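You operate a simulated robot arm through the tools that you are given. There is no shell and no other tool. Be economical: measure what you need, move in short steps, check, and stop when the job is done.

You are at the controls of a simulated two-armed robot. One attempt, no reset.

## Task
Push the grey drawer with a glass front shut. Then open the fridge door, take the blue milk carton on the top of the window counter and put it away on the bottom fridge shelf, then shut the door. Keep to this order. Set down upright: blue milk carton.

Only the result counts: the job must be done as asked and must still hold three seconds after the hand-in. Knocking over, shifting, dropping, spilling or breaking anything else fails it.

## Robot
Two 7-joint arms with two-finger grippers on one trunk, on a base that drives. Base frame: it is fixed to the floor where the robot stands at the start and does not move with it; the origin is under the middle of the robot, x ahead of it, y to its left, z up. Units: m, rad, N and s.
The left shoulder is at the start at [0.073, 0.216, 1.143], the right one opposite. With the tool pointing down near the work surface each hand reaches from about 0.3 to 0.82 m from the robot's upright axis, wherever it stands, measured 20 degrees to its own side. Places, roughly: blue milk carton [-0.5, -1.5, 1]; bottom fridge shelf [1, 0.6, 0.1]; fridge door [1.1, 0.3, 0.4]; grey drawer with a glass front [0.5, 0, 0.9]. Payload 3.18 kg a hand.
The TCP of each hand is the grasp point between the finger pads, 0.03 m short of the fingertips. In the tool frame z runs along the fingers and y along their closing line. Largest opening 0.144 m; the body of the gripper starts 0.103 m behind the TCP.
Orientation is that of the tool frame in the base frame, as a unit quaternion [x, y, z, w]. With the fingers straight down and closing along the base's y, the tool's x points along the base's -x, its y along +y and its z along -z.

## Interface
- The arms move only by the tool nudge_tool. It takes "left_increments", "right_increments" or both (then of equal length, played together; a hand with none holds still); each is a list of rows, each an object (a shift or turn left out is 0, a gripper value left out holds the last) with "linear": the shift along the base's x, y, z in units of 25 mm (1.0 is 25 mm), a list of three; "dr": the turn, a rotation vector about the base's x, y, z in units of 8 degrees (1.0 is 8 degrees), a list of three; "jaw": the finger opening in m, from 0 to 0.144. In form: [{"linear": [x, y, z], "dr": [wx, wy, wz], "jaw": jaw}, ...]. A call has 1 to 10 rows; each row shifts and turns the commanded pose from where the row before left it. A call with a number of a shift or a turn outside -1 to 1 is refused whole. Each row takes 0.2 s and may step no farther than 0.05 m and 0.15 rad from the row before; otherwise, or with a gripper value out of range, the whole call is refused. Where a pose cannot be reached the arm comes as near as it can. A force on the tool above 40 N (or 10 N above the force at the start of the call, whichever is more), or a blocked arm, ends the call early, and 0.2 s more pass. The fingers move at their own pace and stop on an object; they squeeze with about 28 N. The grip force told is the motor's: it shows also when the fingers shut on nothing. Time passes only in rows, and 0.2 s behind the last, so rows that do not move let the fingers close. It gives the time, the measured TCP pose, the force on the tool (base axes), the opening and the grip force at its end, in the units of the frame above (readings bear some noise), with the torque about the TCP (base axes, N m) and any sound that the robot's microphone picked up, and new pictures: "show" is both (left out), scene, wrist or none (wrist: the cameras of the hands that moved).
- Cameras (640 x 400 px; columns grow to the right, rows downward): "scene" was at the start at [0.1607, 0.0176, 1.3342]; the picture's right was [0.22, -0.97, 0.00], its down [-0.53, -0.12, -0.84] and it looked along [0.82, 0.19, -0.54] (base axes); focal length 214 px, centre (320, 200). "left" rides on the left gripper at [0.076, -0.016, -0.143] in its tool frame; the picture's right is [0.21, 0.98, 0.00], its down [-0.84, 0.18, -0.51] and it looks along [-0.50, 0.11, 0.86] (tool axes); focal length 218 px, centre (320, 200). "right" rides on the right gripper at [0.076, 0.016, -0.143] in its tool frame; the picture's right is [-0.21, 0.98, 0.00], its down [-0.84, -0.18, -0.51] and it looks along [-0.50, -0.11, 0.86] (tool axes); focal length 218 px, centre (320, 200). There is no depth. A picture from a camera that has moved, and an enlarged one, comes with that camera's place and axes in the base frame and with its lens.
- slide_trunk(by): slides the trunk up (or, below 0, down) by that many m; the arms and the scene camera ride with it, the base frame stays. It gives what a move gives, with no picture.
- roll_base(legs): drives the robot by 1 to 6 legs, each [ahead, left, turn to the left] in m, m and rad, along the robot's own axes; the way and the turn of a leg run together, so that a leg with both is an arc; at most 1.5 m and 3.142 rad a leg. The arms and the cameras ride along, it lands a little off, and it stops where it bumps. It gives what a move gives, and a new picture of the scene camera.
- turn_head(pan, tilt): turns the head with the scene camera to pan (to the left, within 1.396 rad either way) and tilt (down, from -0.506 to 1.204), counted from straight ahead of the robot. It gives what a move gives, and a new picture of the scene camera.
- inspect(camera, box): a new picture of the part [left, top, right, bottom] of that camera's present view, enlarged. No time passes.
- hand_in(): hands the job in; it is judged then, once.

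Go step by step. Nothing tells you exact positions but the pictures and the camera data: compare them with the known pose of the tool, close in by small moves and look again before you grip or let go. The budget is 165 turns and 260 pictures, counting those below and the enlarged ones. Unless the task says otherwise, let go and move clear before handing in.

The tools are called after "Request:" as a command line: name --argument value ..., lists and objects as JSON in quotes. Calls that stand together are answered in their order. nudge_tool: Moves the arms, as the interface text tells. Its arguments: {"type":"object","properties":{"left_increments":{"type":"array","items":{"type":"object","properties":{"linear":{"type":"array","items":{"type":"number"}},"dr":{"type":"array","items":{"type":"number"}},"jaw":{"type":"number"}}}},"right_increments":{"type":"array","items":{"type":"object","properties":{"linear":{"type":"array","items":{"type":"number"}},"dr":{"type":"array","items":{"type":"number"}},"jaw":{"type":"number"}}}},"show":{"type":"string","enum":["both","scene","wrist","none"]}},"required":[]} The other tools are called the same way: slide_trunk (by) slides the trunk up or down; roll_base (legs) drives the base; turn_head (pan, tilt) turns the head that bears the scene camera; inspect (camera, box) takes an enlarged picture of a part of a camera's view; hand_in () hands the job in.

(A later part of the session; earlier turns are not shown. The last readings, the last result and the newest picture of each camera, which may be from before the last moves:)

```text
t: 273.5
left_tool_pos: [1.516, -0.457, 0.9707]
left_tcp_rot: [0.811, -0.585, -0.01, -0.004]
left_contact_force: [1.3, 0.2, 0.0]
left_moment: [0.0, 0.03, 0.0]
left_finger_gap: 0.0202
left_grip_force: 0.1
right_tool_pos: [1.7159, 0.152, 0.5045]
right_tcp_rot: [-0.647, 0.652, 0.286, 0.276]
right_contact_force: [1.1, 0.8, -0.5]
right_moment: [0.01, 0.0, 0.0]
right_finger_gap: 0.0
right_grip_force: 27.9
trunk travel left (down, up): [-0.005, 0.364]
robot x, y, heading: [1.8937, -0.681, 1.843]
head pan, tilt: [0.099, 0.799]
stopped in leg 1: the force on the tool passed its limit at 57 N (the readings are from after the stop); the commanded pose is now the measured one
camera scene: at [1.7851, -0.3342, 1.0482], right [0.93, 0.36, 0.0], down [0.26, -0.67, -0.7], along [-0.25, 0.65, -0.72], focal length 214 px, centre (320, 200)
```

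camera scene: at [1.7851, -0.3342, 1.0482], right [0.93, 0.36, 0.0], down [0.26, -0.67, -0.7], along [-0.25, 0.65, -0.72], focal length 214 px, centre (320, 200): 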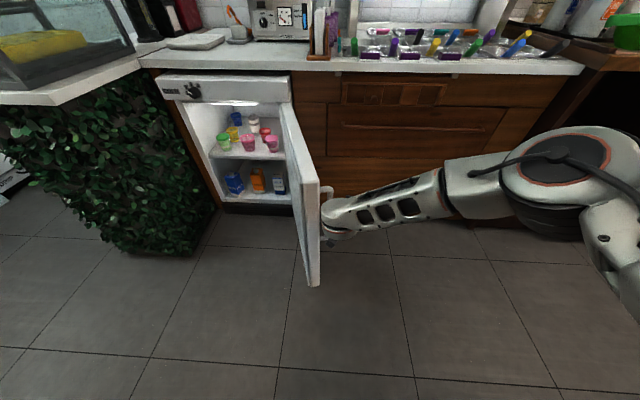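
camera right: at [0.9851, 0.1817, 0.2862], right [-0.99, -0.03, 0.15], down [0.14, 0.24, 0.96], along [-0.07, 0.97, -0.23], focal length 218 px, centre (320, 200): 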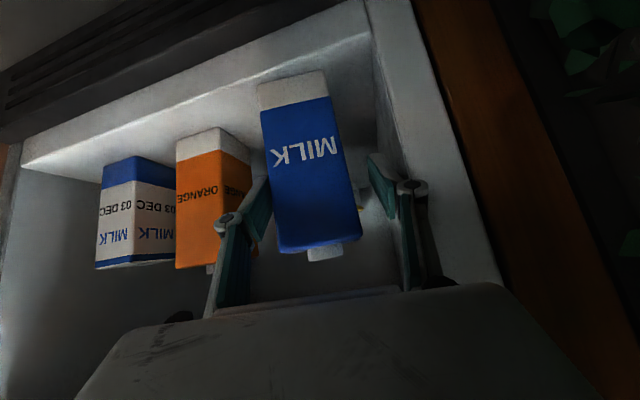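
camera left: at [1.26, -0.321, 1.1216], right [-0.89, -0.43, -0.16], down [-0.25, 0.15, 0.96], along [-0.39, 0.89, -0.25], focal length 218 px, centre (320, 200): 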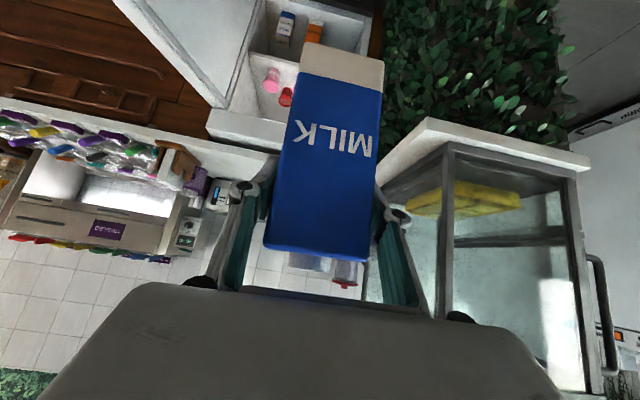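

Driving gave too hard a knock. I push with gentle arm steps instead.

Request:
nudge_tool --right_increments '[{"linear": [-0.35, -0.1, 0]}, {"linear": [-0.4, -0.1, 0]}, {"linear": [-0.45, -0.12, 0]}, {"linear": [-0.5, -0.13, 0]}, {"linear": [-0.5, -0.13, 0]}, {"linear": [-0.5, -0.13, 0]}, {"linear": [-0.5, -0.13, 0]}, {"linear": [-0.5, -0.13, 0]}]'

```text
t: 274.9
left_tool_pos: [1.5151, -0.4569, 0.9714]
left_tcp_rot: [0.811, -0.585, -0.01, -0.004]
left_contact_force: [-0.2, 0.2, 0.8]
left_moment: [0.01, 0.01, 0.0]
left_finger_gap: 0.0201
left_grip_force: 0.2
right_tool_pos: [1.7407, 0.2073, 0.5139]
right_tcp_rot: [-0.59, 0.701, 0.269, 0.298]
right_contact_force: [0.2, -0.8, 1.3]
right_moment: [0.02, 0.01, 0.0]
right_finger_gap: 0.0001
right_grip_force: 27.6
trunk travel left (down, up): [-0.005, 0.364]
robot x, y, heading: [1.8931, -0.6796, 1.845]
head pan, tilt: [0.099, 0.799]
stopped in row 6 (right hand): the arm was blocked; the commanded pose is now the measured one
camera scene: at [1.785, -0.3341, 1.0482], right [0.93, 0.36, 0.0], down [0.26, -0.67, -0.7], along [-0.25, 0.65, -0.72], focal length 214 px, centre (320, 200)
camera right: at [1.7007, 0.0531, 0.5541], right [-0.94, 0.3, 0.18], down [0.23, 0.16, 0.96], along [0.25, 0.94, -0.22], focal length 218 px, centre (320, 200)
```

scene: 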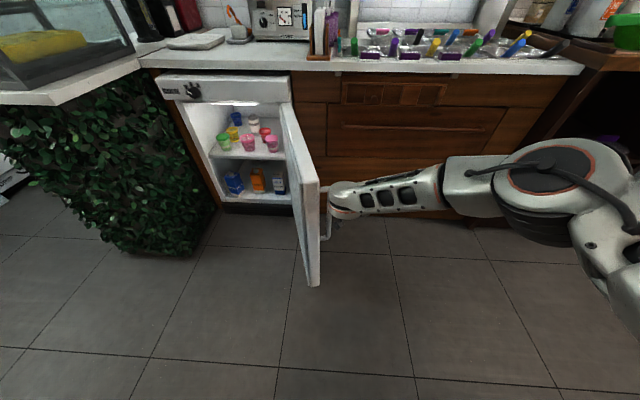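
right: 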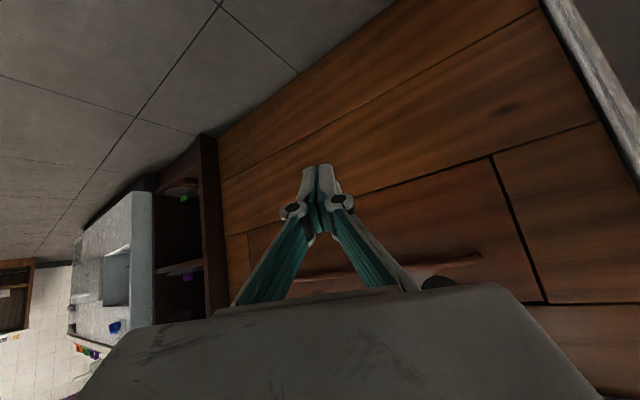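

Pushing sideways just swings the wrist. Better to stand to the right of the door facing it, and push straight ahead. I back off, go right, and turn left.

Request:
roll_base --legs '[[-0.4, 0, 0], [0, -0.75, 0], [0, 0, 1.55]]'

Request:
nudge_tool --right_increments '[{"dr": [0, 0, 0.6]}, {"dr": [0, 0, 0.6]}, {"dr": [0, 0, 0.6]}, {"dr": [0, 0, 0.6]}, {"dr": [0, 0, 0.5]}]' --show "scene"

```text
t: 287.7
left_tool_pos: [2.483, -1.2342, 0.9707]
left_tcp_rot: [0.99, 0.143, -0.011, 0.004]
left_contact_force: [0.6, -0.4, 0.0]
left_moment: [-0.02, -0.04, 0.0]
left_finger_gap: 0.0198
left_grip_force: 0.0
right_tool_pos: [1.8267, -0.9879, 0.513]
right_tcp_rot: [0.911, -0.092, -0.401, -0.026]
right_contact_force: [-0.1, -0.1, 0.2]
right_moment: [0.01, 0.0, 0.02]
right_finger_gap: 0.0
right_grip_force: 27.4
trunk travel left (down, up): [-0.005, 0.364]
robot x, y, heading: [2.7213, -0.8621, -2.9]
head pan, tilt: [0.099, 0.799]
camera scene: at [2.3628, -0.9592, 1.0482], right [-0.33, 0.94, 0.0], down [0.68, 0.24, -0.7], along [-0.66, -0.23, -0.72], focal length 214 px, centre (320, 200)
```

scene: 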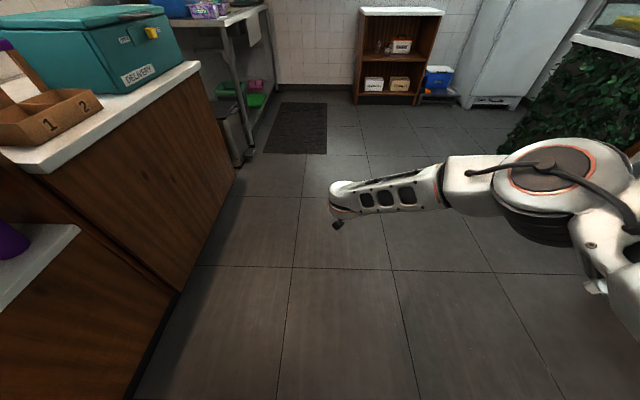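

```text
t: 288.9
left_tool_pos: [2.483, -1.2345, 0.9712]
left_tcp_rot: [0.989, 0.144, -0.011, 0.005]
left_contact_force: [-0.6, -0.8, 0.5]
left_moment: [0.01, 0.0, 0.01]
left_finger_gap: 0.0198
left_grip_force: 0.1
right_tool_pos: [1.8269, -0.9874, 0.5126]
right_tcp_rot: [0.911, 0.093, -0.397, 0.056]
right_contact_force: [-0.3, -0.9, -0.7]
right_moment: [0.0, -0.01, 0.01]
right_finger_gap: 0.0
right_grip_force: 27.8
trunk travel left (down, up): [-0.005, 0.364]
robot x, y, heading: [2.7226, -0.8584, -2.899]
head pan, tilt: [0.099, 0.799]
camera scene: at [2.3627, -0.9591, 1.0482], right [-0.33, 0.94, 0.0], down [0.68, 0.24, -0.7], along [-0.66, -0.23, -0.72], focal length 214 px, centre (320, 200)
```

scene: 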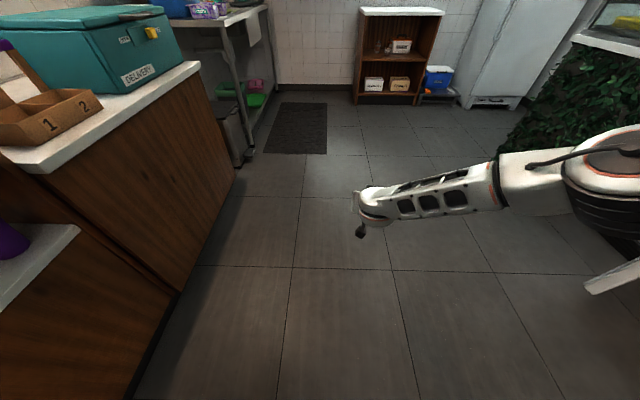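

I retreat a bit along the aisle, move right toward the counter side, and angle slightly so that I face the door's outer side.

Request:
roll_base --legs '[[-0.35, 0, 0], [0, -0.86, 0], [0, 0, -0.184]]'

Request:
turn_head --pan -0.1 --tilt 0.6

```text
t: 291.4
left_tool_pos: [2.83, -1.1464, 0.9717]
left_tcp_rot: [0.989, 0.145, -0.013, 0.005]
left_contact_force: [0.3, 0.9, 0.2]
left_moment: [0.0, 0.01, -0.01]
left_finger_gap: 0.0199
left_grip_force: 0.1
right_tool_pos: [2.1709, -0.9045, 0.5156]
right_tcp_rot: [0.911, 0.093, -0.398, 0.057]
right_contact_force: [-0.9, -0.1, 0.6]
right_moment: [0.0, -0.01, -0.02]
right_finger_gap: 0.0001
right_grip_force: 28.2
trunk travel left (down, up): [-0.005, 0.364]
robot x, y, heading: [3.0602, -0.7778, -2.897]
head pan, tilt: [0.099, 0.799]
stopped in leg 2: the robot was blocked; the commanded pose is now the measured one
camera scene: at [2.7081, -0.8733, 1.049], right [-0.34, 0.94, 0.0], down [0.67, 0.24, -0.7], along [-0.66, -0.24, -0.72], focal length 214 px, centre (320, 200)
```

scene: 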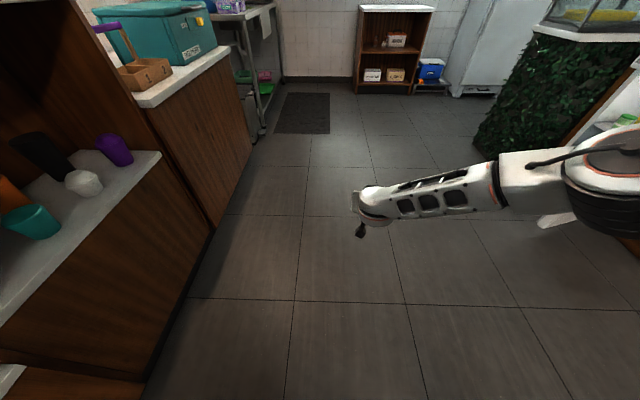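

```text
t: 292.1
left_tool_pos: [2.829, -1.1468, 0.9721]
left_tcp_rot: [0.989, 0.144, -0.014, 0.005]
left_contact_force: [0.2, 0.3, 0.2]
left_moment: [-0.02, 0.0, 0.02]
left_finger_gap: 0.0202
left_grip_force: 0.1
right_tool_pos: [2.1722, -0.9039, 0.5171]
right_tcp_rot: [0.911, 0.093, -0.399, 0.058]
right_contact_force: [0.2, 0.1, -0.3]
right_moment: [0.01, 0.0, 0.02]
right_finger_gap: 0.0
right_grip_force: 28.3
trunk travel left (down, up): [-0.005, 0.364]
robot x, y, heading: [3.0651, -0.7755, -2.895]
head pan, tilt: [-0.099, 0.6]
camera scene: at [2.6967, -0.8587, 1.0658], right [-0.14, 0.99, 0.0], down [0.56, 0.08, -0.83], along [-0.82, -0.12, -0.56], focal length 214 px, centre (320, 200)
```

scene: 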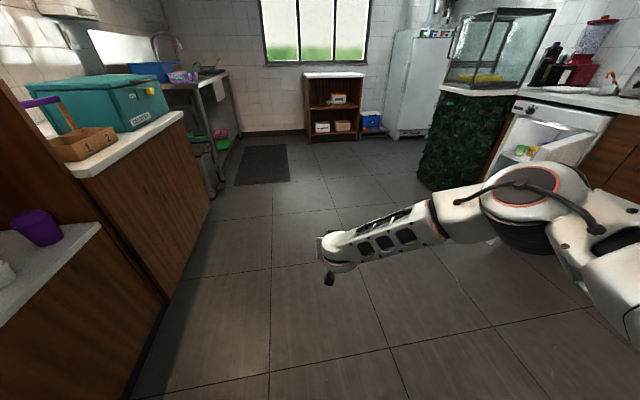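

I'm blocked on the right here; let me see by what.

Request:
turn_head --pan -1.2 --tilt 0.7

```text
t: 293.4
left_tool_pos: [2.8296, -1.1466, 0.9729]
left_tcp_rot: [0.989, 0.144, -0.013, 0.006]
left_contact_force: [-0.4, -0.4, -0.3]
left_moment: [0.01, 0.01, 0.01]
left_finger_gap: 0.02
left_grip_force: 0.1
right_tool_pos: [2.1704, -0.9041, 0.517]
right_tcp_rot: [0.911, 0.093, -0.399, 0.057]
right_contact_force: [-0.6, 0.1, 0.5]
right_moment: [0.02, 0.0, -0.02]
right_finger_gap: 0.0003
right_grip_force: 27.7
trunk travel left (down, up): [-0.005, 0.364]
robot x, y, heading: [3.0646, -0.776, -2.899]
head pan, tilt: [-1.201, 0.7]
camera scene: at [2.7353, -0.7765, 1.0569], right [0.82, 0.58, 0.0], down [0.37, -0.53, -0.76], along [-0.44, 0.62, -0.65], focal length 214 px, centre (320, 200)
```

scene: 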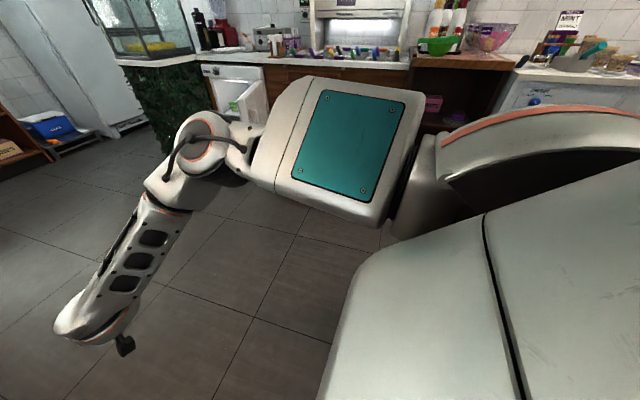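

Nothing obvious on the right side. I try once more in short legs.

Request:
roll_base --legs '[[0.08, 0, 0], [0, -0.4, 0]]'

```text
t: 294.1
left_tool_pos: [2.8265, -1.1458, 0.9741]
left_tcp_rot: [0.989, 0.147, -0.014, 0.004]
left_contact_force: [-0.1, 0.5, 0.5]
left_moment: [0.0, 0.05, 0.02]
left_finger_gap: 0.02
left_grip_force: 0.0
right_tool_pos: [2.169, -0.9046, 0.5163]
right_tcp_rot: [0.911, 0.093, -0.398, 0.057]
right_contact_force: [-1.5, -0.6, 0.2]
right_moment: [0.0, 0.01, -0.03]
right_finger_gap: 0.0
right_grip_force: 28.2
trunk travel left (down, up): [-0.005, 0.364]
robot x, y, heading: [3.0579, -0.7768, -2.898]
head pan, tilt: [-1.201, 0.7]
stopped in leg 1: the robot was blocked; the commanded pose is now the measured one
camera scene: at [2.7328, -0.7762, 1.0572], right [0.82, 0.58, 0.0], down [0.37, -0.53, -0.76], along [-0.44, 0.62, -0.65], focal length 214 px, centre (320, 200)
```

scene: 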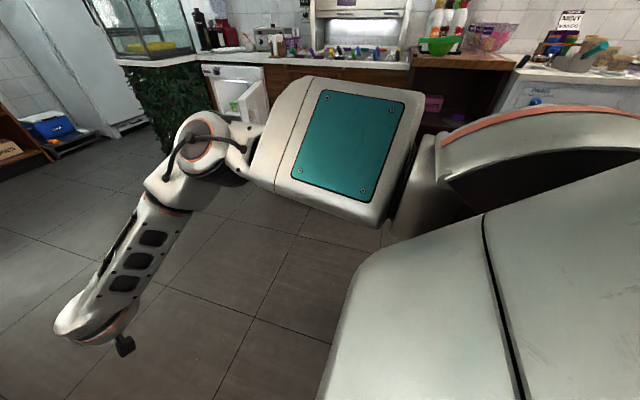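

Forward is blocked too, so the left arm must be caught on something. I look left.

Request:
turn_head --pan 1.2 --tilt 0.5

Request:
inspect --camera "left" --box '[0, 0, 640, 400]'

```text
t: 296.3
left_tool_pos: [2.827, -1.1473, 0.973]
left_tcp_rot: [0.989, 0.146, -0.013, 0.004]
left_contact_force: [-0.7, 0.4, -0.1]
left_moment: [0.0, -0.01, 0.02]
left_finger_gap: 0.0199
left_grip_force: 0.0
right_tool_pos: [2.1689, -0.9057, 0.5173]
right_tcp_rot: [0.911, 0.093, -0.398, 0.058]
right_contact_force: [-0.4, 0.4, 0.5]
right_moment: [0.01, -0.02, 0.0]
right_finger_gap: 0.0
right_grip_force: 27.9
trunk travel left (down, up): [-0.005, 0.364]
robot x, y, heading: [3.063, -0.7779, -2.899]
head pan, tilt: [1.201, 0.499]
camera scene: at [2.7705, -0.9356, 1.0755], right [-0.99, 0.13, 0.0], down [0.06, 0.47, -0.88], along [-0.11, -0.87, -0.47], focal length 214 px, centre (320, 200)
```

scene: 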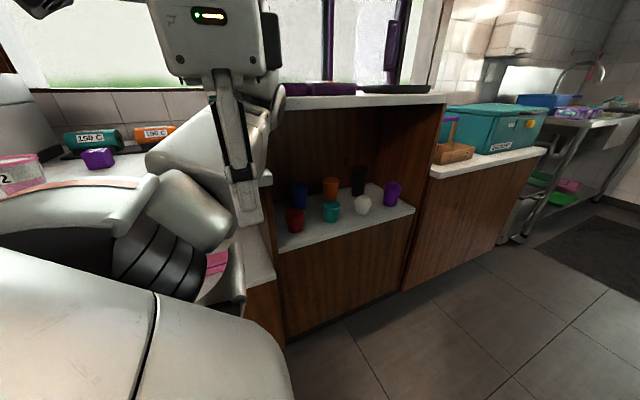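

```text
1.00 times, centred on (320, 200) of left (not enlarged: the box is as wide or as high as the picture)
camera zoom: at [2.8987, -1.1067, 1.1141], right [0.48, -0.88, 0.0], down [-0.74, -0.41, 0.53], along [-0.47, -0.26, -0.85], focal length 218 px, centre (320, 200)
```

zoom: 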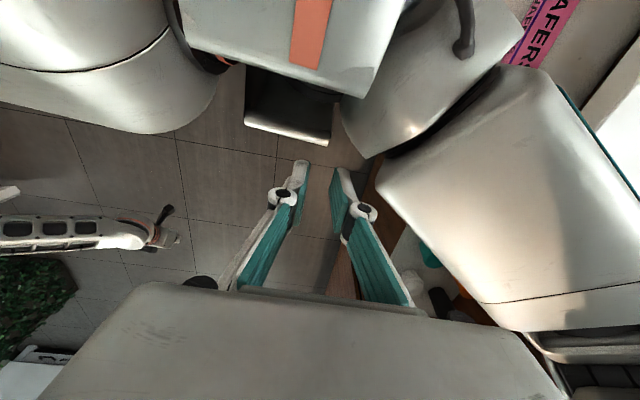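

The left elbow seems lodged beside the serving shelves. I try easing slightly backward and then right, in small motions.

Request:
roll_base --legs '[[-0.03, 0, 0], [0, -0.1, 0]]'

```text
t: 298.3
left_tool_pos: [2.83, -1.0452, 0.9712]
left_tcp_rot: [0.989, 0.147, -0.012, 0.003]
left_contact_force: [0.6, 0.4, 0.2]
left_moment: [0.01, 0.02, 0.0]
left_finger_gap: 0.0198
left_grip_force: 0.0
right_tool_pos: [2.1732, -0.8022, 0.5143]
right_tcp_rot: [0.911, 0.094, -0.397, 0.057]
right_contact_force: [0.1, 0.1, -0.1]
right_moment: [-0.01, 0.01, -0.02]
right_finger_gap: 0.0
right_grip_force: 28.1
trunk travel left (down, up): [-0.005, 0.364]
robot x, y, heading: [3.0689, -0.6752, -2.895]
head pan, tilt: [1.201, 0.499]
camera scene: at [2.7731, -0.8344, 1.0742], right [-0.99, 0.13, 0.0], down [0.06, 0.47, -0.88], along [-0.11, -0.87, -0.48], focal length 214 px, centre (320, 200)
```

scene: 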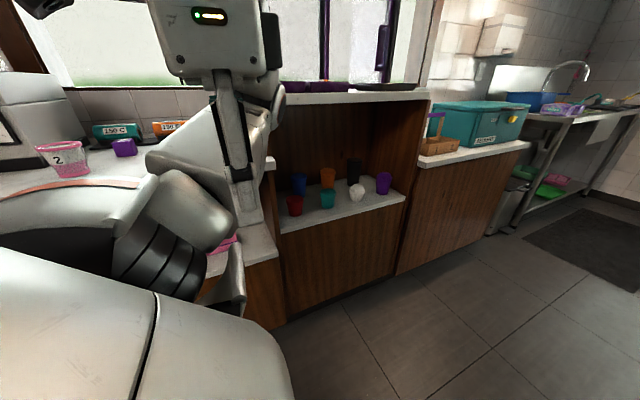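

Freed; nothing looks knocked over. I continue to the right, toward the counter side.

Request:
roll_base --legs '[[0, -0.4, 0]]'

Request:
inspect --camera "scene" --box '[0, 60, 440, 335]'

Request:
turn_head --pan -0.4 --tilt 0.6

```text
t: 302.4
left_tool_pos: [2.7332, -0.6572, 0.9719]
left_tcp_rot: [0.989, 0.147, -0.012, 0.003]
left_contact_force: [0.3, 0.7, 0.1]
left_moment: [0.0, 0.01, 0.03]
left_finger_gap: 0.0202
left_grip_force: 0.0
right_tool_pos: [2.0762, -0.4139, 0.5136]
right_tcp_rot: [0.911, 0.093, -0.398, 0.055]
right_contact_force: [1.2, 0.3, -0.2]
right_moment: [-0.01, 0.01, 0.02]
right_finger_gap: 0.0
right_grip_force: 27.9
trunk travel left (down, up): [-0.005, 0.364]
robot x, y, heading: [2.9659, -0.2855, -2.899]
head pan, tilt: [1.201, 0.499]
camera scene: at [2.677, -0.4467, 1.0742], right [-0.99, 0.13, 0.0], down [0.06, 0.47, -0.88], along [-0.11, -0.87, -0.48], focal length 214 px, centre (320, 200)
```

scene: 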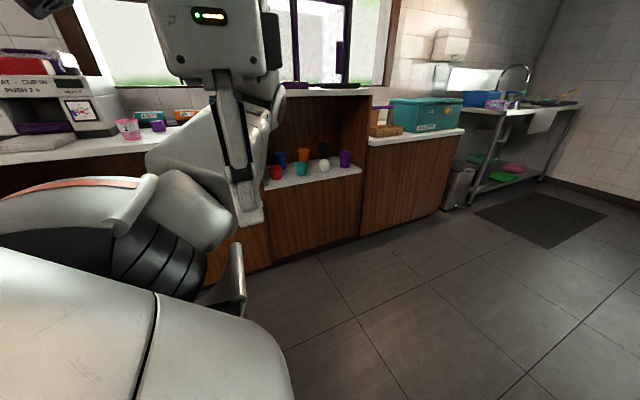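

```text
1.45 times, centred on (220, 198) of scene
camera zoom: at [2.677, -0.4467, 1.0742], right [-0.99, 0.13, 0.0], down [0.06, 0.47, -0.88], along [-0.11, -0.87, -0.48], focal length 312 px, centre (466, 204)
```

zoom: 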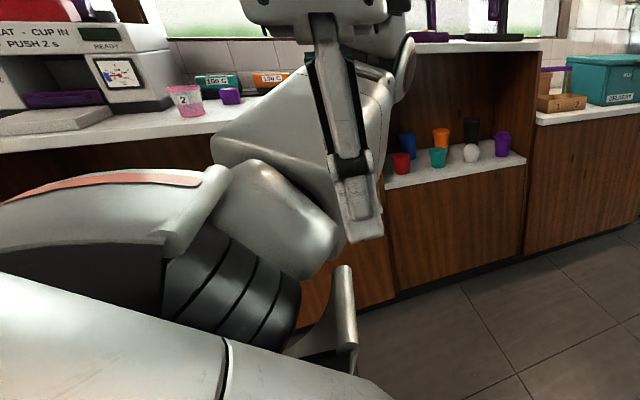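

```text
t: 304.0
left_tool_pos: [2.7348, -0.6585, 0.9715]
left_tcp_rot: [0.989, 0.147, -0.012, 0.003]
left_contact_force: [0.2, -0.6, 1.3]
left_moment: [-0.01, 0.04, 0.02]
left_finger_gap: 0.0199
left_grip_force: 0.0
right_tool_pos: [2.0769, -0.4134, 0.515]
right_tcp_rot: [0.911, 0.092, -0.398, 0.055]
right_contact_force: [0.1, 0.6, -0.2]
right_moment: [0.02, -0.01, 0.01]
right_finger_gap: 0.0
right_grip_force: 28.1
trunk travel left (down, up): [-0.005, 0.364]
robot x, y, heading: [2.9737, -0.285, -2.897]
head pan, tilt: [-0.4, 0.6]
camera scene: at [2.6012, -0.3428, 1.0651], right [0.16, 0.99, 0.0], down [0.56, -0.09, -0.83], along [-0.82, 0.13, -0.56], focal length 214 px, centre (320, 200)
```

scene: 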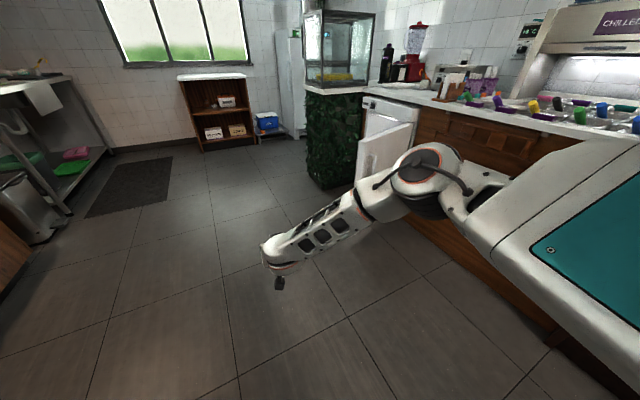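

I'm free and everything there still stands. The right arm simply can't sweep left at this height, so I'll return in front of the door and push it by strafing the base in short gentle legs with the hand as a hook.

Request:
roll_base --legs '[[0, 0.4, 0], [0.8, 0, 0], [0, 0, -1.55]]'

Request:
turn_head --pan 0.1 --tilt 0.7

```text
t: 315.8
left_tool_pos: [1.9105, -0.6328, 0.9722]
left_tcp_rot: [0.807, -0.591, -0.01, -0.006]
left_contact_force: [-0.1, -0.6, 0.6]
left_moment: [0.01, -0.01, 0.01]
left_finger_gap: 0.0199
left_grip_force: 0.0
right_tool_pos: [2.1462, 0.027, 0.5145]
right_tcp_rot: [0.713, -0.575, -0.322, -0.24]
right_contact_force: [0.1, 0.3, 1.0]
right_moment: [0.02, 0.01, 0.01]
right_finger_gap: 0.0
right_grip_force: 28.0
trunk travel left (down, up): [-0.005, 0.364]
robot x, y, heading: [2.2858, -0.8658, 1.822]
head pan, tilt: [-0.4, 0.6]
camera scene: at [2.2226, -0.5017, 1.0651], right [0.99, -0.15, 0.0], down [-0.08, -0.56, -0.83], along [0.12, 0.82, -0.56], focal length 214 px, centre (320, 200)
```

scene: 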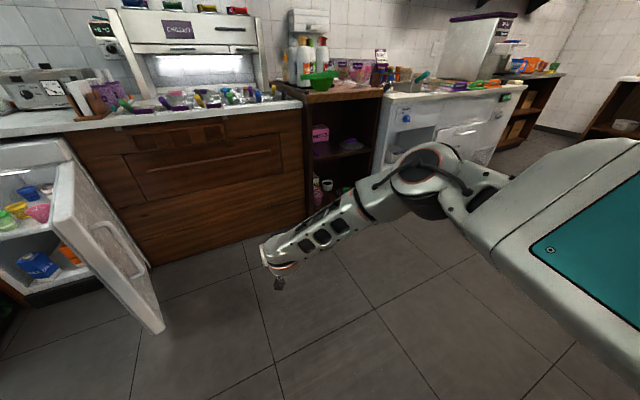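

```text
t: 316.7
left_tool_pos: [1.9096, -0.633, 0.972]
left_tcp_rot: [0.807, -0.591, -0.01, -0.007]
left_contact_force: [0.4, 0.3, -0.5]
left_moment: [-0.01, -0.03, -0.01]
left_finger_gap: 0.02
left_grip_force: 0.1
right_tool_pos: [2.1471, 0.0276, 0.5132]
right_tcp_rot: [0.714, -0.574, -0.322, -0.239]
right_contact_force: [1.0, 0.0, 0.3]
right_moment: [0.0, -0.01, 0.0]
right_finger_gap: 0.0002
right_grip_force: 27.8
trunk travel left (down, up): [-0.005, 0.364]
robot x, y, heading: [2.2879, -0.8632, 1.822]
head pan, tilt: [0.099, 0.7]
camera scene: at [2.1804, -0.5095, 1.0565], right [0.94, 0.35, 0.0], down [0.22, -0.6, -0.77], along [-0.26, 0.72, -0.64], focal length 214 px, centre (320, 200)
```

scene: 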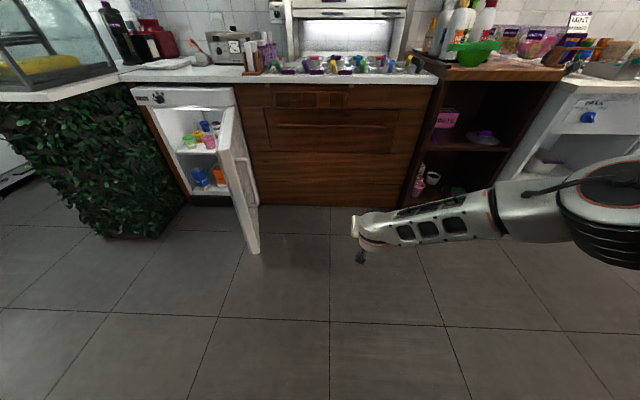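

The door edge is at about u 1.58, n 0.39. I go ahead so the hand reaches beside the door, then strafe left.

Request:
roll_base --legs '[[0.2, 0, 0], [0, 0.26, 0]]'

Request:
roll_base --legs '[[0, 0.03, 0], [0, 0.03, 0], [0, 0.03, 0], [0, 0.03, 0], [0, 0.03, 0], [0, 0.03, 0]]'

```text
t: 320.8
left_tool_pos: [1.607, -0.5027, 0.9721]
left_tcp_rot: [0.806, -0.592, -0.01, -0.006]
left_contact_force: [-0.4, 0.4, -0.5]
left_moment: [0.01, 0.03, 0.02]
left_finger_gap: 0.0201
left_grip_force: 0.0
right_tool_pos: [1.8454, 0.1566, 0.5151]
right_tcp_rot: [0.713, -0.576, -0.321, -0.241]
right_contact_force: [0.5, 0.8, 0.4]
right_moment: [0.03, -0.02, -0.01]
right_finger_gap: 0.0
right_grip_force: 28.4
trunk travel left (down, up): [-0.005, 0.364]
robot x, y, heading: [1.9821, -0.7361, 1.822]
head pan, tilt: [0.099, 0.7]
camera scene: at [1.8788, -0.3802, 1.0564], right [0.94, 0.34, 0.0], down [0.22, -0.6, -0.76], along [-0.26, 0.72, -0.64], focal length 214 px, centre (320, 200)
```

scene: 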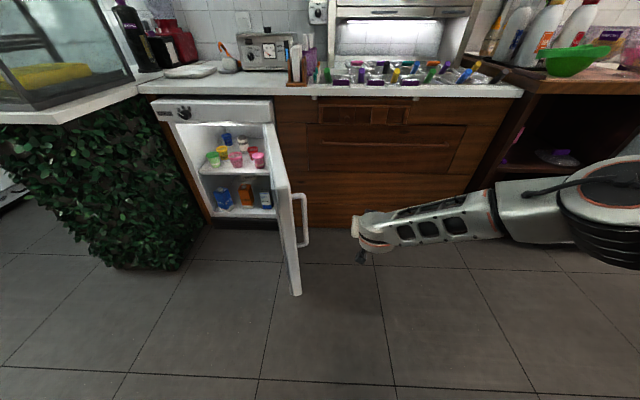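

```text
t: 324.5
left_tool_pos: [1.4335, -0.5477, 0.971]
left_tcp_rot: [0.806, -0.592, -0.01, -0.007]
left_contact_force: [0.1, -0.3, 0.1]
left_moment: [0.02, 0.02, 0.03]
left_finger_gap: 0.02
left_grip_force: 0.1
right_tool_pos: [1.6699, 0.1118, 0.5138]
right_tcp_rot: [0.713, -0.574, -0.322, -0.24]
right_contact_force: [-0.5, -0.7, -0.2]
right_moment: [-0.01, -0.01, -0.04]
right_finger_gap: 0.0
right_grip_force: 28.0
trunk travel left (down, up): [-0.005, 0.364]
robot x, y, heading: [1.8108, -0.7839, 1.824]
head pan, tilt: [0.099, 0.7]
camera scene: at [1.7044, -0.4252, 1.0564], right [0.94, 0.35, 0.0], down [0.22, -0.6, -0.76], along [-0.26, 0.72, -0.64], focal length 214 px, centre (320, 200)
```

scene: 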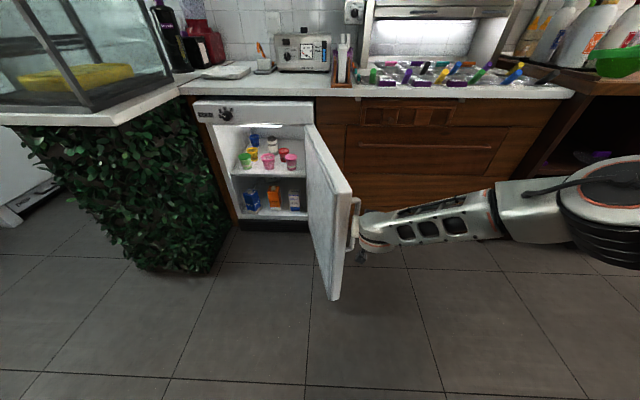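

Short legs work with low force. I continue strafing left in small legs.

Request:
roll_base --legs '[[0, 0.025, 0], [0, 0.025, 0], [0, 0.025, 0], [0, 0.025, 0], [0, 0.025, 0], [0, 0.025, 0]]'

```text
t: 326.8
left_tool_pos: [1.3535, -0.569, 0.972]
left_tcp_rot: [0.805, -0.593, -0.011, -0.007]
left_contact_force: [0.0, 0.8, -0.1]
left_moment: [-0.01, 0.0, 0.0]
left_finger_gap: 0.0198
left_grip_force: 0.1
right_tool_pos: [1.5959, 0.0879, 0.5112]
right_tcp_rot: [0.714, -0.576, -0.319, -0.237]
right_contact_force: [1.3, -7.2, 5.0]
right_moment: [0.37, 0.33, 0.35]
right_finger_gap: 0.0003
right_grip_force: 27.7
trunk travel left (down, up): [-0.005, 0.364]
robot x, y, heading: [1.7268, -0.8017, 1.817]
head pan, tilt: [0.099, 0.7]
stopped in leg 4: the robot was blocked; the commanded pose is now the measured one
camera scene: at [1.6261, -0.4467, 1.0564], right [0.94, 0.34, 0.0], down [0.22, -0.6, -0.77], along [-0.26, 0.72, -0.64], focal length 214 px, centre (320, 200)
```

scene: 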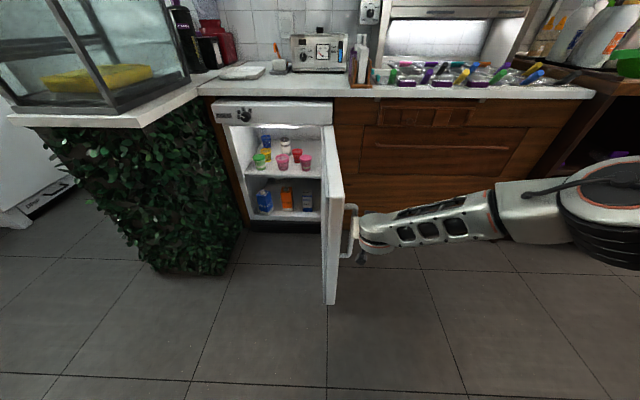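

The door has swung to about 95°. It stalled; I look closely at the contact.

Request:
inspect --camera "scene" --box '[300, 140, 460, 300]'

Request:
roll_base --legs '[[0, 0.02, 0], [0, 0.02, 0], [0, 0.02, 0]]'

```text
2.50 times, centred on (380, 220) of scene
camera zoom: at [1.6261, -0.4467, 1.0564], right [0.94, 0.34, 0.0], down [0.22, -0.6, -0.77], along [-0.26, 0.72, -0.64], focal length 536 px, centre (170, 150)
```

zoom: 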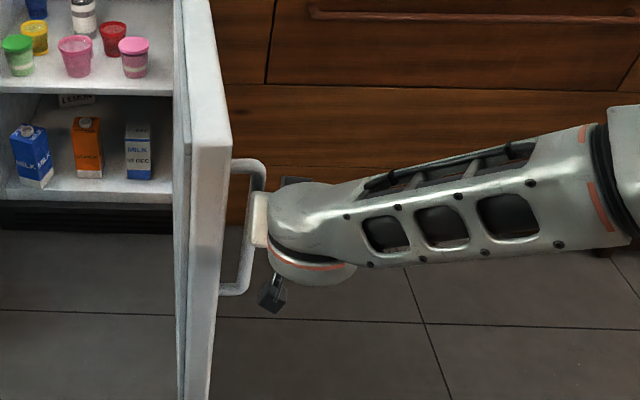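

```text
t: 327.8
left_tool_pos: [1.3388, -0.5731, 0.9713]
left_tcp_rot: [0.804, -0.594, -0.01, -0.007]
left_contact_force: [0.1, -0.2, -0.2]
left_moment: [0.01, 0.02, -0.04]
left_finger_gap: 0.0201
left_grip_force: 0.2
right_tool_pos: [1.5784, 0.0788, 0.5093]
right_tcp_rot: [0.716, -0.575, -0.317, -0.237]
right_contact_force: [4.9, -9.5, 6.2]
right_moment: [0.58, 0.62, 0.59]
right_finger_gap: 0.0
right_grip_force: 28.0
trunk travel left (down, up): [-0.005, 0.364]
robot x, y, heading: [1.7125, -0.8062, 1.819]
head pan, tilt: [0.099, 0.7]
stopped in leg 1: the force on the tool passed its limit at 44 N (the readings are from after the stop); the commanded pose is now the measured one
camera scene: at [1.6097, -0.4517, 1.0565], right [0.94, 0.34, 0.0], down [0.22, -0.61, -0.77], along [-0.26, 0.72, -0.64], focal length 214 px, centre (320, 200)
```

scene: 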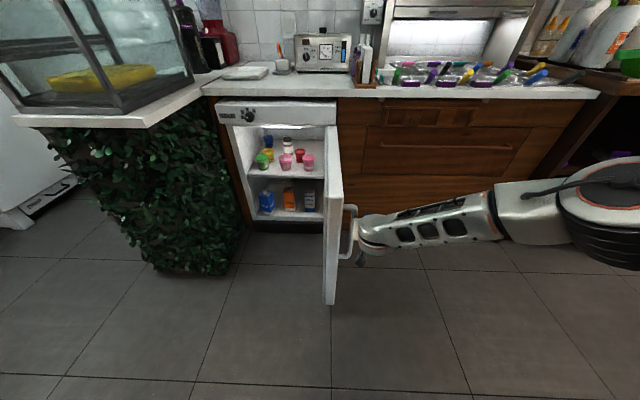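

It advances a little each time. I continue with very short legs.

Request:
roll_base --legs '[[0, 0.012, 0], [0, 0.012, 0], [0, 0.012, 0], [0, 0.012, 0], [0, 0.012, 0], [0, 0.012, 0]]'

```text
t: 329.0
left_tool_pos: [1.322, -0.5783, 0.9713]
left_tcp_rot: [0.803, -0.596, -0.01, -0.007]
left_contact_force: [0.0, 0.3, 0.7]
left_moment: [0.02, 0.03, 0.01]
left_finger_gap: 0.0203
left_grip_force: 0.2
right_tool_pos: [1.5634, 0.0701, 0.5068]
right_tcp_rot: [0.717, -0.576, -0.313, -0.236]
right_contact_force: [-1.3, -0.9, 0.2]
right_moment: [0.12, -0.07, -0.07]
right_finger_gap: 0.0
right_grip_force: 27.6
trunk travel left (down, up): [-0.005, 0.364]
robot x, y, heading: [1.6966, -0.8112, 1.815]
head pan, tilt: [0.099, 0.7]
stopped in leg 2: the force on the tool passed its limit at 42 N (the readings are from after the stop); the commanded pose is now the measured one
camera scene: at [1.5938, -0.4567, 1.0567], right [0.94, 0.34, 0.0], down [0.22, -0.61, -0.77], along [-0.26, 0.72, -0.64], focal length 214 px, centre (320, 200)
```

scene: 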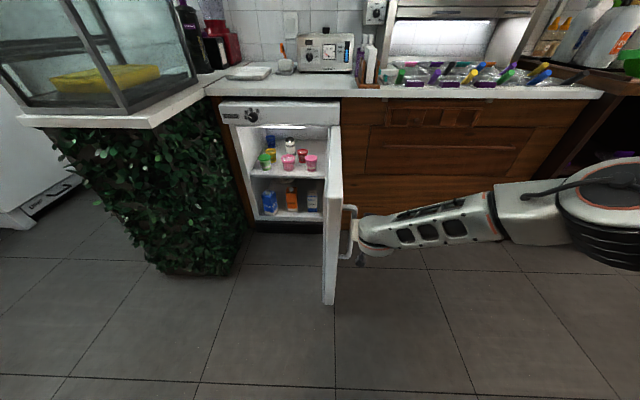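

Short base legs jolt the door. I try slow arm steps from this contact.

Request:
nudge_tool --right_increments '[{"linear": [-0.2, -0.05, 0]}, {"linear": [-0.2, -0.05, 0]}, {"linear": [-0.2, -0.05, 0]}, {"linear": [-0.2, -0.05, 0]}, {"linear": [-0.2, -0.05, 0]}, {"linear": [-0.2, -0.05, 0]}, {"linear": [-0.2, -0.05, 0]}, {"linear": [-0.2, -0.05, 0]}]' --show "scene"

```text
t: 330.0
left_tool_pos: [1.3229, -0.5792, 0.9713]
left_tcp_rot: [0.804, -0.595, -0.011, -0.007]
left_contact_force: [-0.5, -0.5, 0.2]
left_moment: [-0.03, 0.02, -0.04]
left_finger_gap: 0.0201
left_grip_force: 0.0
right_tool_pos: [1.5423, 0.0623, 0.5058]
right_tcp_rot: [0.72, -0.573, -0.313, -0.234]
right_contact_force: [3.6, -12.1, 7.8]
right_moment: [0.68, 0.36, 0.52]
right_finger_gap: 0.0
right_grip_force: 27.9
trunk travel left (down, up): [-0.005, 0.364]
robot x, y, heading: [1.7025, -0.8116, 1.82]
head pan, tilt: [0.099, 0.7]
stopped in row 5 (right hand): the force on the tool passed its limit at 41 N (the readings are from after the stop); the commanded pose is now the measured one
camera scene: at [1.5941, -0.4579, 1.0572], right [0.94, 0.34, 0.0], down [0.22, -0.6, -0.77], along [-0.26, 0.72, -0.64], focal length 214 px, centre (320, 200)
```

scene: 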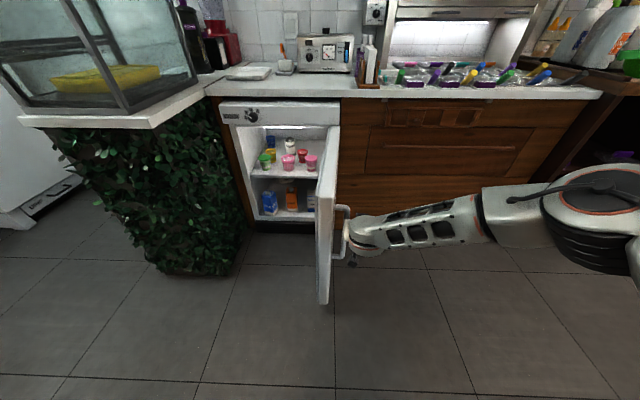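

It's moving (about 85° now). I keep going with a slight backward component.

Request:
nudge_tool --right_increments '[{"linear": [-0.2, -0.15, 0]}, {"linear": [-0.25, -0.1, 0]}, {"linear": [-0.25, -0.08, 0]}, {"linear": [-0.25, -0.08, 0]}, {"linear": [-0.25, -0.08, 0]}, {"linear": [-0.25, -0.08, 0]}, {"linear": [-0.25, -0.08, 0]}, {"linear": [-0.25, -0.08, 0]}]' --show "none"

Request:
nudge_tool --right_increments '[{"linear": [-0.2, -0.15, 0]}, {"linear": [-0.25, -0.1, 0]}, {"linear": [-0.25, -0.08, 0]}, {"linear": [-0.25, -0.08, 0]}, {"linear": [-0.25, -0.08, 0]}, {"linear": [-0.25, -0.08, 0]}, {"linear": [-0.25, -0.08, 0]}, {"linear": [-0.25, -0.08, 0]}]' --show "scene"

```text
t: 331.8
left_tool_pos: [1.3213, -0.5769, 0.9709]
left_tcp_rot: [0.804, -0.595, -0.011, -0.007]
left_contact_force: [0.2, 0.4, 0.0]
left_moment: [0.02, 0.01, -0.02]
left_finger_gap: 0.0203
left_grip_force: 0.1
right_tool_pos: [1.4955, 0.0466, 0.5036]
right_tcp_rot: [0.72, -0.574, -0.312, -0.233]
right_contact_force: [1.1, 0.3, -0.1]
right_moment: [-0.01, -0.04, 0.05]
right_finger_gap: 0.0
right_grip_force: 27.4
trunk travel left (down, up): [-0.005, 0.364]
robot x, y, heading: [1.6929, -0.8099, 1.814]
head pan, tilt: [0.099, 0.7]
```

```text
t: 333.4
left_tool_pos: [1.3222, -0.5795, 0.9716]
left_tcp_rot: [0.803, -0.596, -0.011, -0.008]
left_contact_force: [-0.1, 0.8, 0.1]
left_moment: [-0.01, 0.05, -0.01]
left_finger_gap: 0.0201
left_grip_force: 0.1
right_tool_pos: [1.4759, 0.0415, 0.5032]
right_tcp_rot: [0.712, -0.586, -0.307, -0.234]
right_contact_force: [4.3, -23.6, 5.2]
right_moment: [1.98, 0.49, 0.84]
right_finger_gap: 0.0
right_grip_force: 28.4
trunk travel left (down, up): [-0.005, 0.364]
robot x, y, heading: [1.6955, -0.8116, 1.814]
head pan, tilt: [0.099, 0.7]
stopped in row 7 (right hand): the force on the tool passed its limit at 45 N (the readings are from after the stop); the commanded pose is now the measured one
camera scene: at [1.594, -0.459, 1.0572], right [0.94, 0.34, 0.0], down [0.22, -0.6, -0.77], along [-0.26, 0.72, -0.64], focal length 214 px, centre (320, 200)
```

scene: 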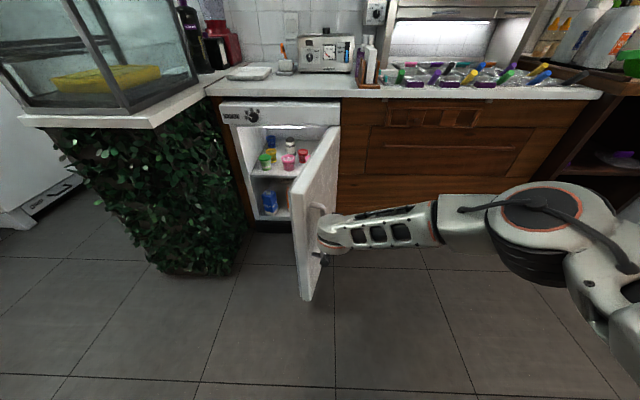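

About 70° now. I follow the closing arc, leaning more toward the fridge.

Request:
nudge_tool --right_increments '[{"linear": [-0.25, -0.05, 0]}, {"linear": [-0.3, 0.0, 0]}, {"linear": [-0.3, 0.02, 0]}, {"linear": [-0.3, 0.03, 0]}, {"linear": [-0.3, 0.05, 0]}, {"linear": [-0.3, 0.06, 0]}, {"linear": [-0.3, 0.08, 0]}, {"linear": [-0.3, 0.1, 0]}]' --show "none"

Request:
nudge_tool --right_increments '[{"linear": [-0.2, -0.1, 0]}, {"linear": [-0.3, 0.05, 0]}, {"linear": [-0.3, 0.08, 0]}, {"linear": [-0.3, 0.1, 0]}, {"linear": [-0.3, 0.12, 0]}, {"linear": [-0.3, 0.14, 0]}, {"linear": [-0.3, 0.16, 0]}, {"linear": [-0.3, 0.18, 0]}]' --show "scene"

```text
t: 333.7
left_tool_pos: [1.3224, -0.58, 0.972]
left_tcp_rot: [0.803, -0.596, -0.011, -0.008]
left_contact_force: [1.2, -0.8, 0.4]
left_moment: [0.0, -0.02, 0.0]
left_finger_gap: 0.0201
left_grip_force: 0.0
right_tool_pos: [1.4764, 0.0398, 0.5019]
right_tcp_rot: [0.712, -0.588, -0.305, -0.232]
right_contact_force: [3.4, -17.0, 8.1]
right_moment: [1.23, 0.52, 0.69]
right_finger_gap: 0.0001
right_grip_force: 28.4
trunk travel left (down, up): [-0.005, 0.364]
robot x, y, heading: [1.6948, -0.813, 1.816]
head pan, tilt: [0.099, 0.7]
stopped in row 1 (right hand): the force on the tool passed its limit at 47 N (the readings are from after the stop); the commanded pose is now the measured one
```

```text
t: 334.1
left_tool_pos: [1.3224, -0.5812, 0.9716]
left_tcp_rot: [0.803, -0.596, -0.011, -0.007]
left_contact_force: [-0.4, 0.7, -0.2]
left_moment: [0.02, 0.01, -0.03]
left_finger_gap: 0.0199
left_grip_force: 0.0
right_tool_pos: [1.4764, 0.0384, 0.5016]
right_tcp_rot: [0.711, -0.591, -0.304, -0.23]
right_contact_force: [2.9, -17.8, 7.9]
right_moment: [1.29, 0.51, 0.7]
right_finger_gap: 0.0002
right_grip_force: 27.9
trunk travel left (down, up): [-0.005, 0.364]
robot x, y, heading: [1.6983, -0.8116, 1.819]
head pan, tilt: [0.099, 0.7]
stopped in row 2 (right hand): the force on the tool passed its limit at 49 N (the readings are from after the stop); the commanded pose is now the measured one
camera scene: at [1.5941, -0.46, 1.0572], right [0.94, 0.34, 0.0], down [0.22, -0.6, -0.77], along [-0.26, 0.72, -0.64], focal length 214 px, centre (320, 200)
```

scene: 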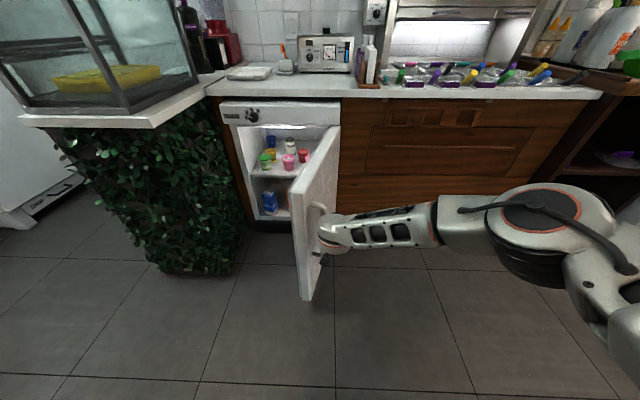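

The hand is catching on the handle. I back out, circle to the right, and come in at 45° so I can push straight ahead onto the door's outer face.

Request:
roll_base --legs '[[0, -0.06, 0], [-0.25, 0, 0], [0, -0.9, 0], [0, 0, 0.785]]'

Request:
turn_head --pan 0.0 --tilt 0.65

```text
t: 346.6
left_tool_pos: [2.2519, -0.9216, 0.9708]
left_tcp_rot: [0.969, -0.245, -0.012, -0.002]
left_contact_force: [-0.1, 0.0, 0.0]
left_moment: [0.0, -0.01, 0.03]
left_finger_gap: 0.0199
left_grip_force: 0.1
right_tool_pos: [1.9257, -0.3727, 0.5]
right_tcp_rot: [0.882, -0.277, -0.368, -0.098]
right_contact_force: [0.0, -0.2, 0.0]
right_moment: [-0.05, 0.02, 0.01]
right_finger_gap: 0.0001
right_grip_force: 28.0
trunk travel left (down, up): [-0.005, 0.364]
robot x, y, heading: [2.6831, -0.8228, 2.598]
head pan, tilt: [0.099, 0.7]
camera scene: at [2.3571, -0.6432, 1.0565], right [0.43, 0.9, 0.0], down [0.58, -0.28, -0.76], along [-0.69, 0.33, -0.64], focal length 214 px, centre (320, 200)
```

scene: 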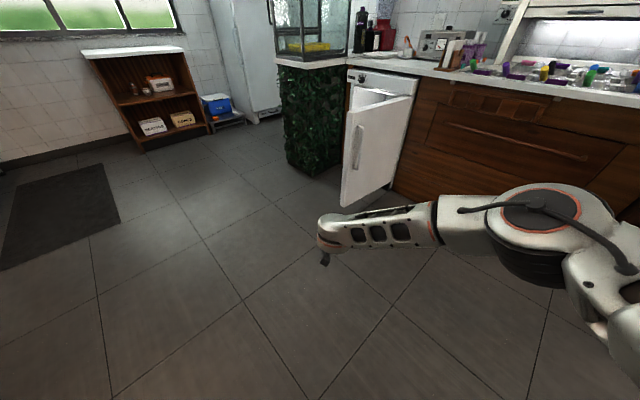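

```text
t: 347.3
left_tool_pos: [2.2525, -0.9219, 0.9718]
left_tcp_rot: [0.97, -0.244, -0.012, -0.002]
left_contact_force: [-0.6, 0.2, -0.6]
left_moment: [-0.02, 0.0, -0.01]
left_finger_gap: 0.0201
left_grip_force: 0.1
right_tool_pos: [1.9253, -0.3698, 0.4995]
right_tcp_rot: [0.882, -0.276, -0.368, -0.098]
right_contact_force: [-0.2, -0.5, 0.9]
right_moment: [0.04, 0.0, -0.01]
right_finger_gap: 0.0001
right_grip_force: 28.1
trunk travel left (down, up): [-0.005, 0.364]
robot x, y, heading: [2.6836, -0.8314, 2.602]
head pan, tilt: [0.0, 0.649]
camera scene: at [2.3595, -0.6347, 1.0608], right [0.51, 0.86, 0.0], down [0.52, -0.31, -0.8], along [-0.68, 0.41, -0.6], focal length 214 px, centre (320, 200)
```

scene: 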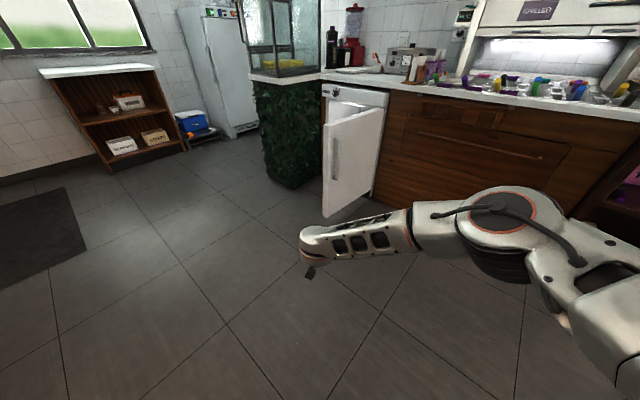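

Now the outer face is right ahead. I line up 7 cm to the right and approach.

Request:
roll_base --legs '[[0, -0.07, 0], [0.5, 0, 0]]'

Request:
roll_base --legs '[[0.03, 0, 0], [0.03, 0, 0], [0.03, 0, 0], [0.03, 0, 0], [0.03, 0, 0], [0.03, 0, 0]]'

```text
t: 351.2
left_tool_pos: [1.8568, -0.6016, 0.9707]
left_tcp_rot: [0.969, -0.245, -0.012, -0.002]
left_contact_force: [0.6, 0.8, 0.1]
left_moment: [0.01, -0.01, 0.03]
left_finger_gap: 0.0199
left_grip_force: 0.0
right_tool_pos: [1.5319, -0.0506, 0.4989]
right_tcp_rot: [0.882, -0.277, -0.369, -0.099]
right_contact_force: [0.2, 0.4, 0.1]
right_moment: [0.02, 0.02, 0.0]
right_finger_gap: 0.0003
right_grip_force: 27.7
trunk travel left (down, up): [-0.005, 0.364]
robot x, y, heading: [2.2851, -0.5046, 2.599]
head pan, tilt: [0.0, 0.649]
camera scene: at [1.9653, -0.3143, 1.0607], right [0.52, 0.86, 0.0], down [0.52, -0.31, -0.8], along [-0.68, 0.41, -0.6], focal length 214 px, centre (320, 200)
```

scene: 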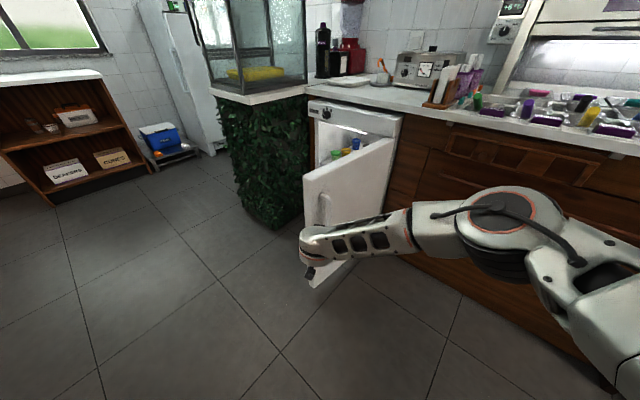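

```text
t: 352.8
left_tool_pos: [1.7985, -0.5684, 0.9718]
left_tcp_rot: [0.97, -0.244, -0.014, -0.003]
left_contact_force: [0.0, -0.4, -0.3]
left_moment: [-0.02, 0.01, -0.05]
left_finger_gap: 0.0201
left_grip_force: 0.0
right_tool_pos: [1.4723, -0.0265, 0.498]
right_tcp_rot: [0.886, -0.274, -0.364, -0.089]
right_contact_force: [2.6, -5.3, 6.4]
right_moment: [0.08, -0.02, -0.11]
right_finger_gap: 0.006
right_grip_force: 31.3
trunk travel left (down, up): [-0.005, 0.364]
robot x, y, heading: [2.2275, -0.4695, 2.605]
head pan, tilt: [0.0, 0.649]
stopped in leg 3: the force on the tool passed its limit at 55 N (the readings are from after the stop); the commanded pose is now the measured one
camera scene: at [1.9061, -0.2806, 1.0611], right [0.51, 0.86, 0.0], down [0.52, -0.31, -0.8], along [-0.68, 0.41, -0.6], focal length 214 px, centre (320, 200)
```

scene: 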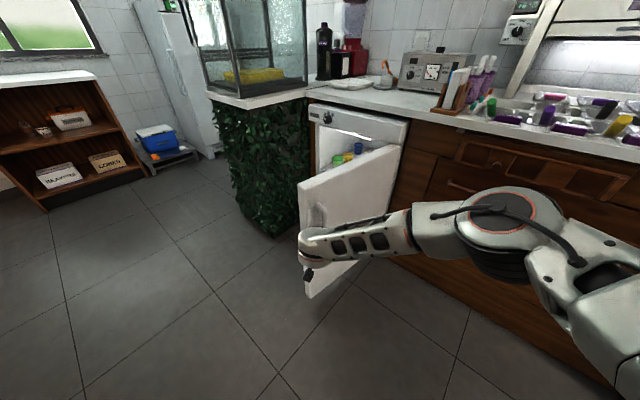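

Contact on the handle. I push forward slowly with the arm.

Request:
nudge_tool --right_increments '[{"linear": [-0.26, 0.15, 0]}, {"linear": [-0.26, 0.15, 0]}, {"linear": [-0.26, 0.15, 0]}, {"linear": [-0.26, 0.15, 0]}, {"linear": [-0.26, 0.15, 0]}, {"linear": [-0.26, 0.15, 0]}, {"linear": [-0.26, 0.15, 0]}, {"linear": [-0.26, 0.15, 0]}]'

```text
t: 353.3
left_tool_pos: [1.8003, -0.5694, 0.9715]
left_tcp_rot: [0.97, -0.242, -0.013, -0.003]
left_contact_force: [0.4, 0.6, -0.3]
left_moment: [0.0, 0.03, 0.01]
left_finger_gap: 0.0201
left_grip_force: 0.0
right_tool_pos: [1.4641, -0.0301, 0.4977]
right_tcp_rot: [0.887, -0.275, -0.362, -0.081]
right_contact_force: [2.0, -11.3, 6.3]
right_moment: [0.07, -0.03, -0.14]
right_finger_gap: 0.0057
right_grip_force: 30.4
trunk travel left (down, up): [-0.005, 0.364]
robot x, y, heading: [2.2272, -0.4705, 2.604]
head pan, tilt: [0.0, 0.649]
stopped in row 2 (right hand): the force on the tool passed its limit at 46 N (the readings are from after the stop); the commanded pose is now the measured one
camera scene: at [1.9059, -0.2823, 1.0613], right [0.51, 0.86, 0.0], down [0.52, -0.31, -0.8], along [-0.69, 0.41, -0.6], focal length 214 px, centre (320, 200)
camera right: at [1.5854, -0.1255, 0.5504], right [-0.65, -0.73, 0.2], down [-0.09, 0.34, 0.94], along [-0.75, 0.59, -0.29], focal length 218 px, centre (320, 200)
```

scene: 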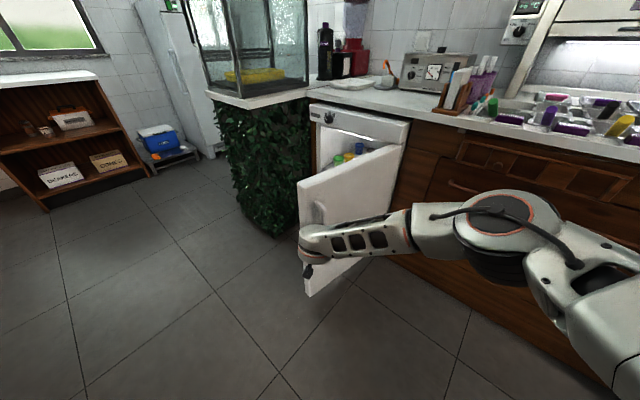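
right: 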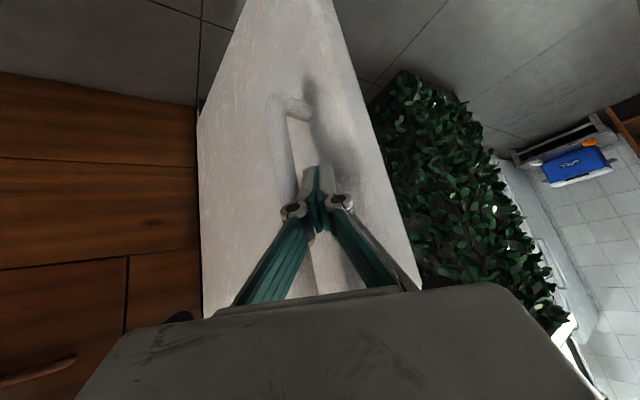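

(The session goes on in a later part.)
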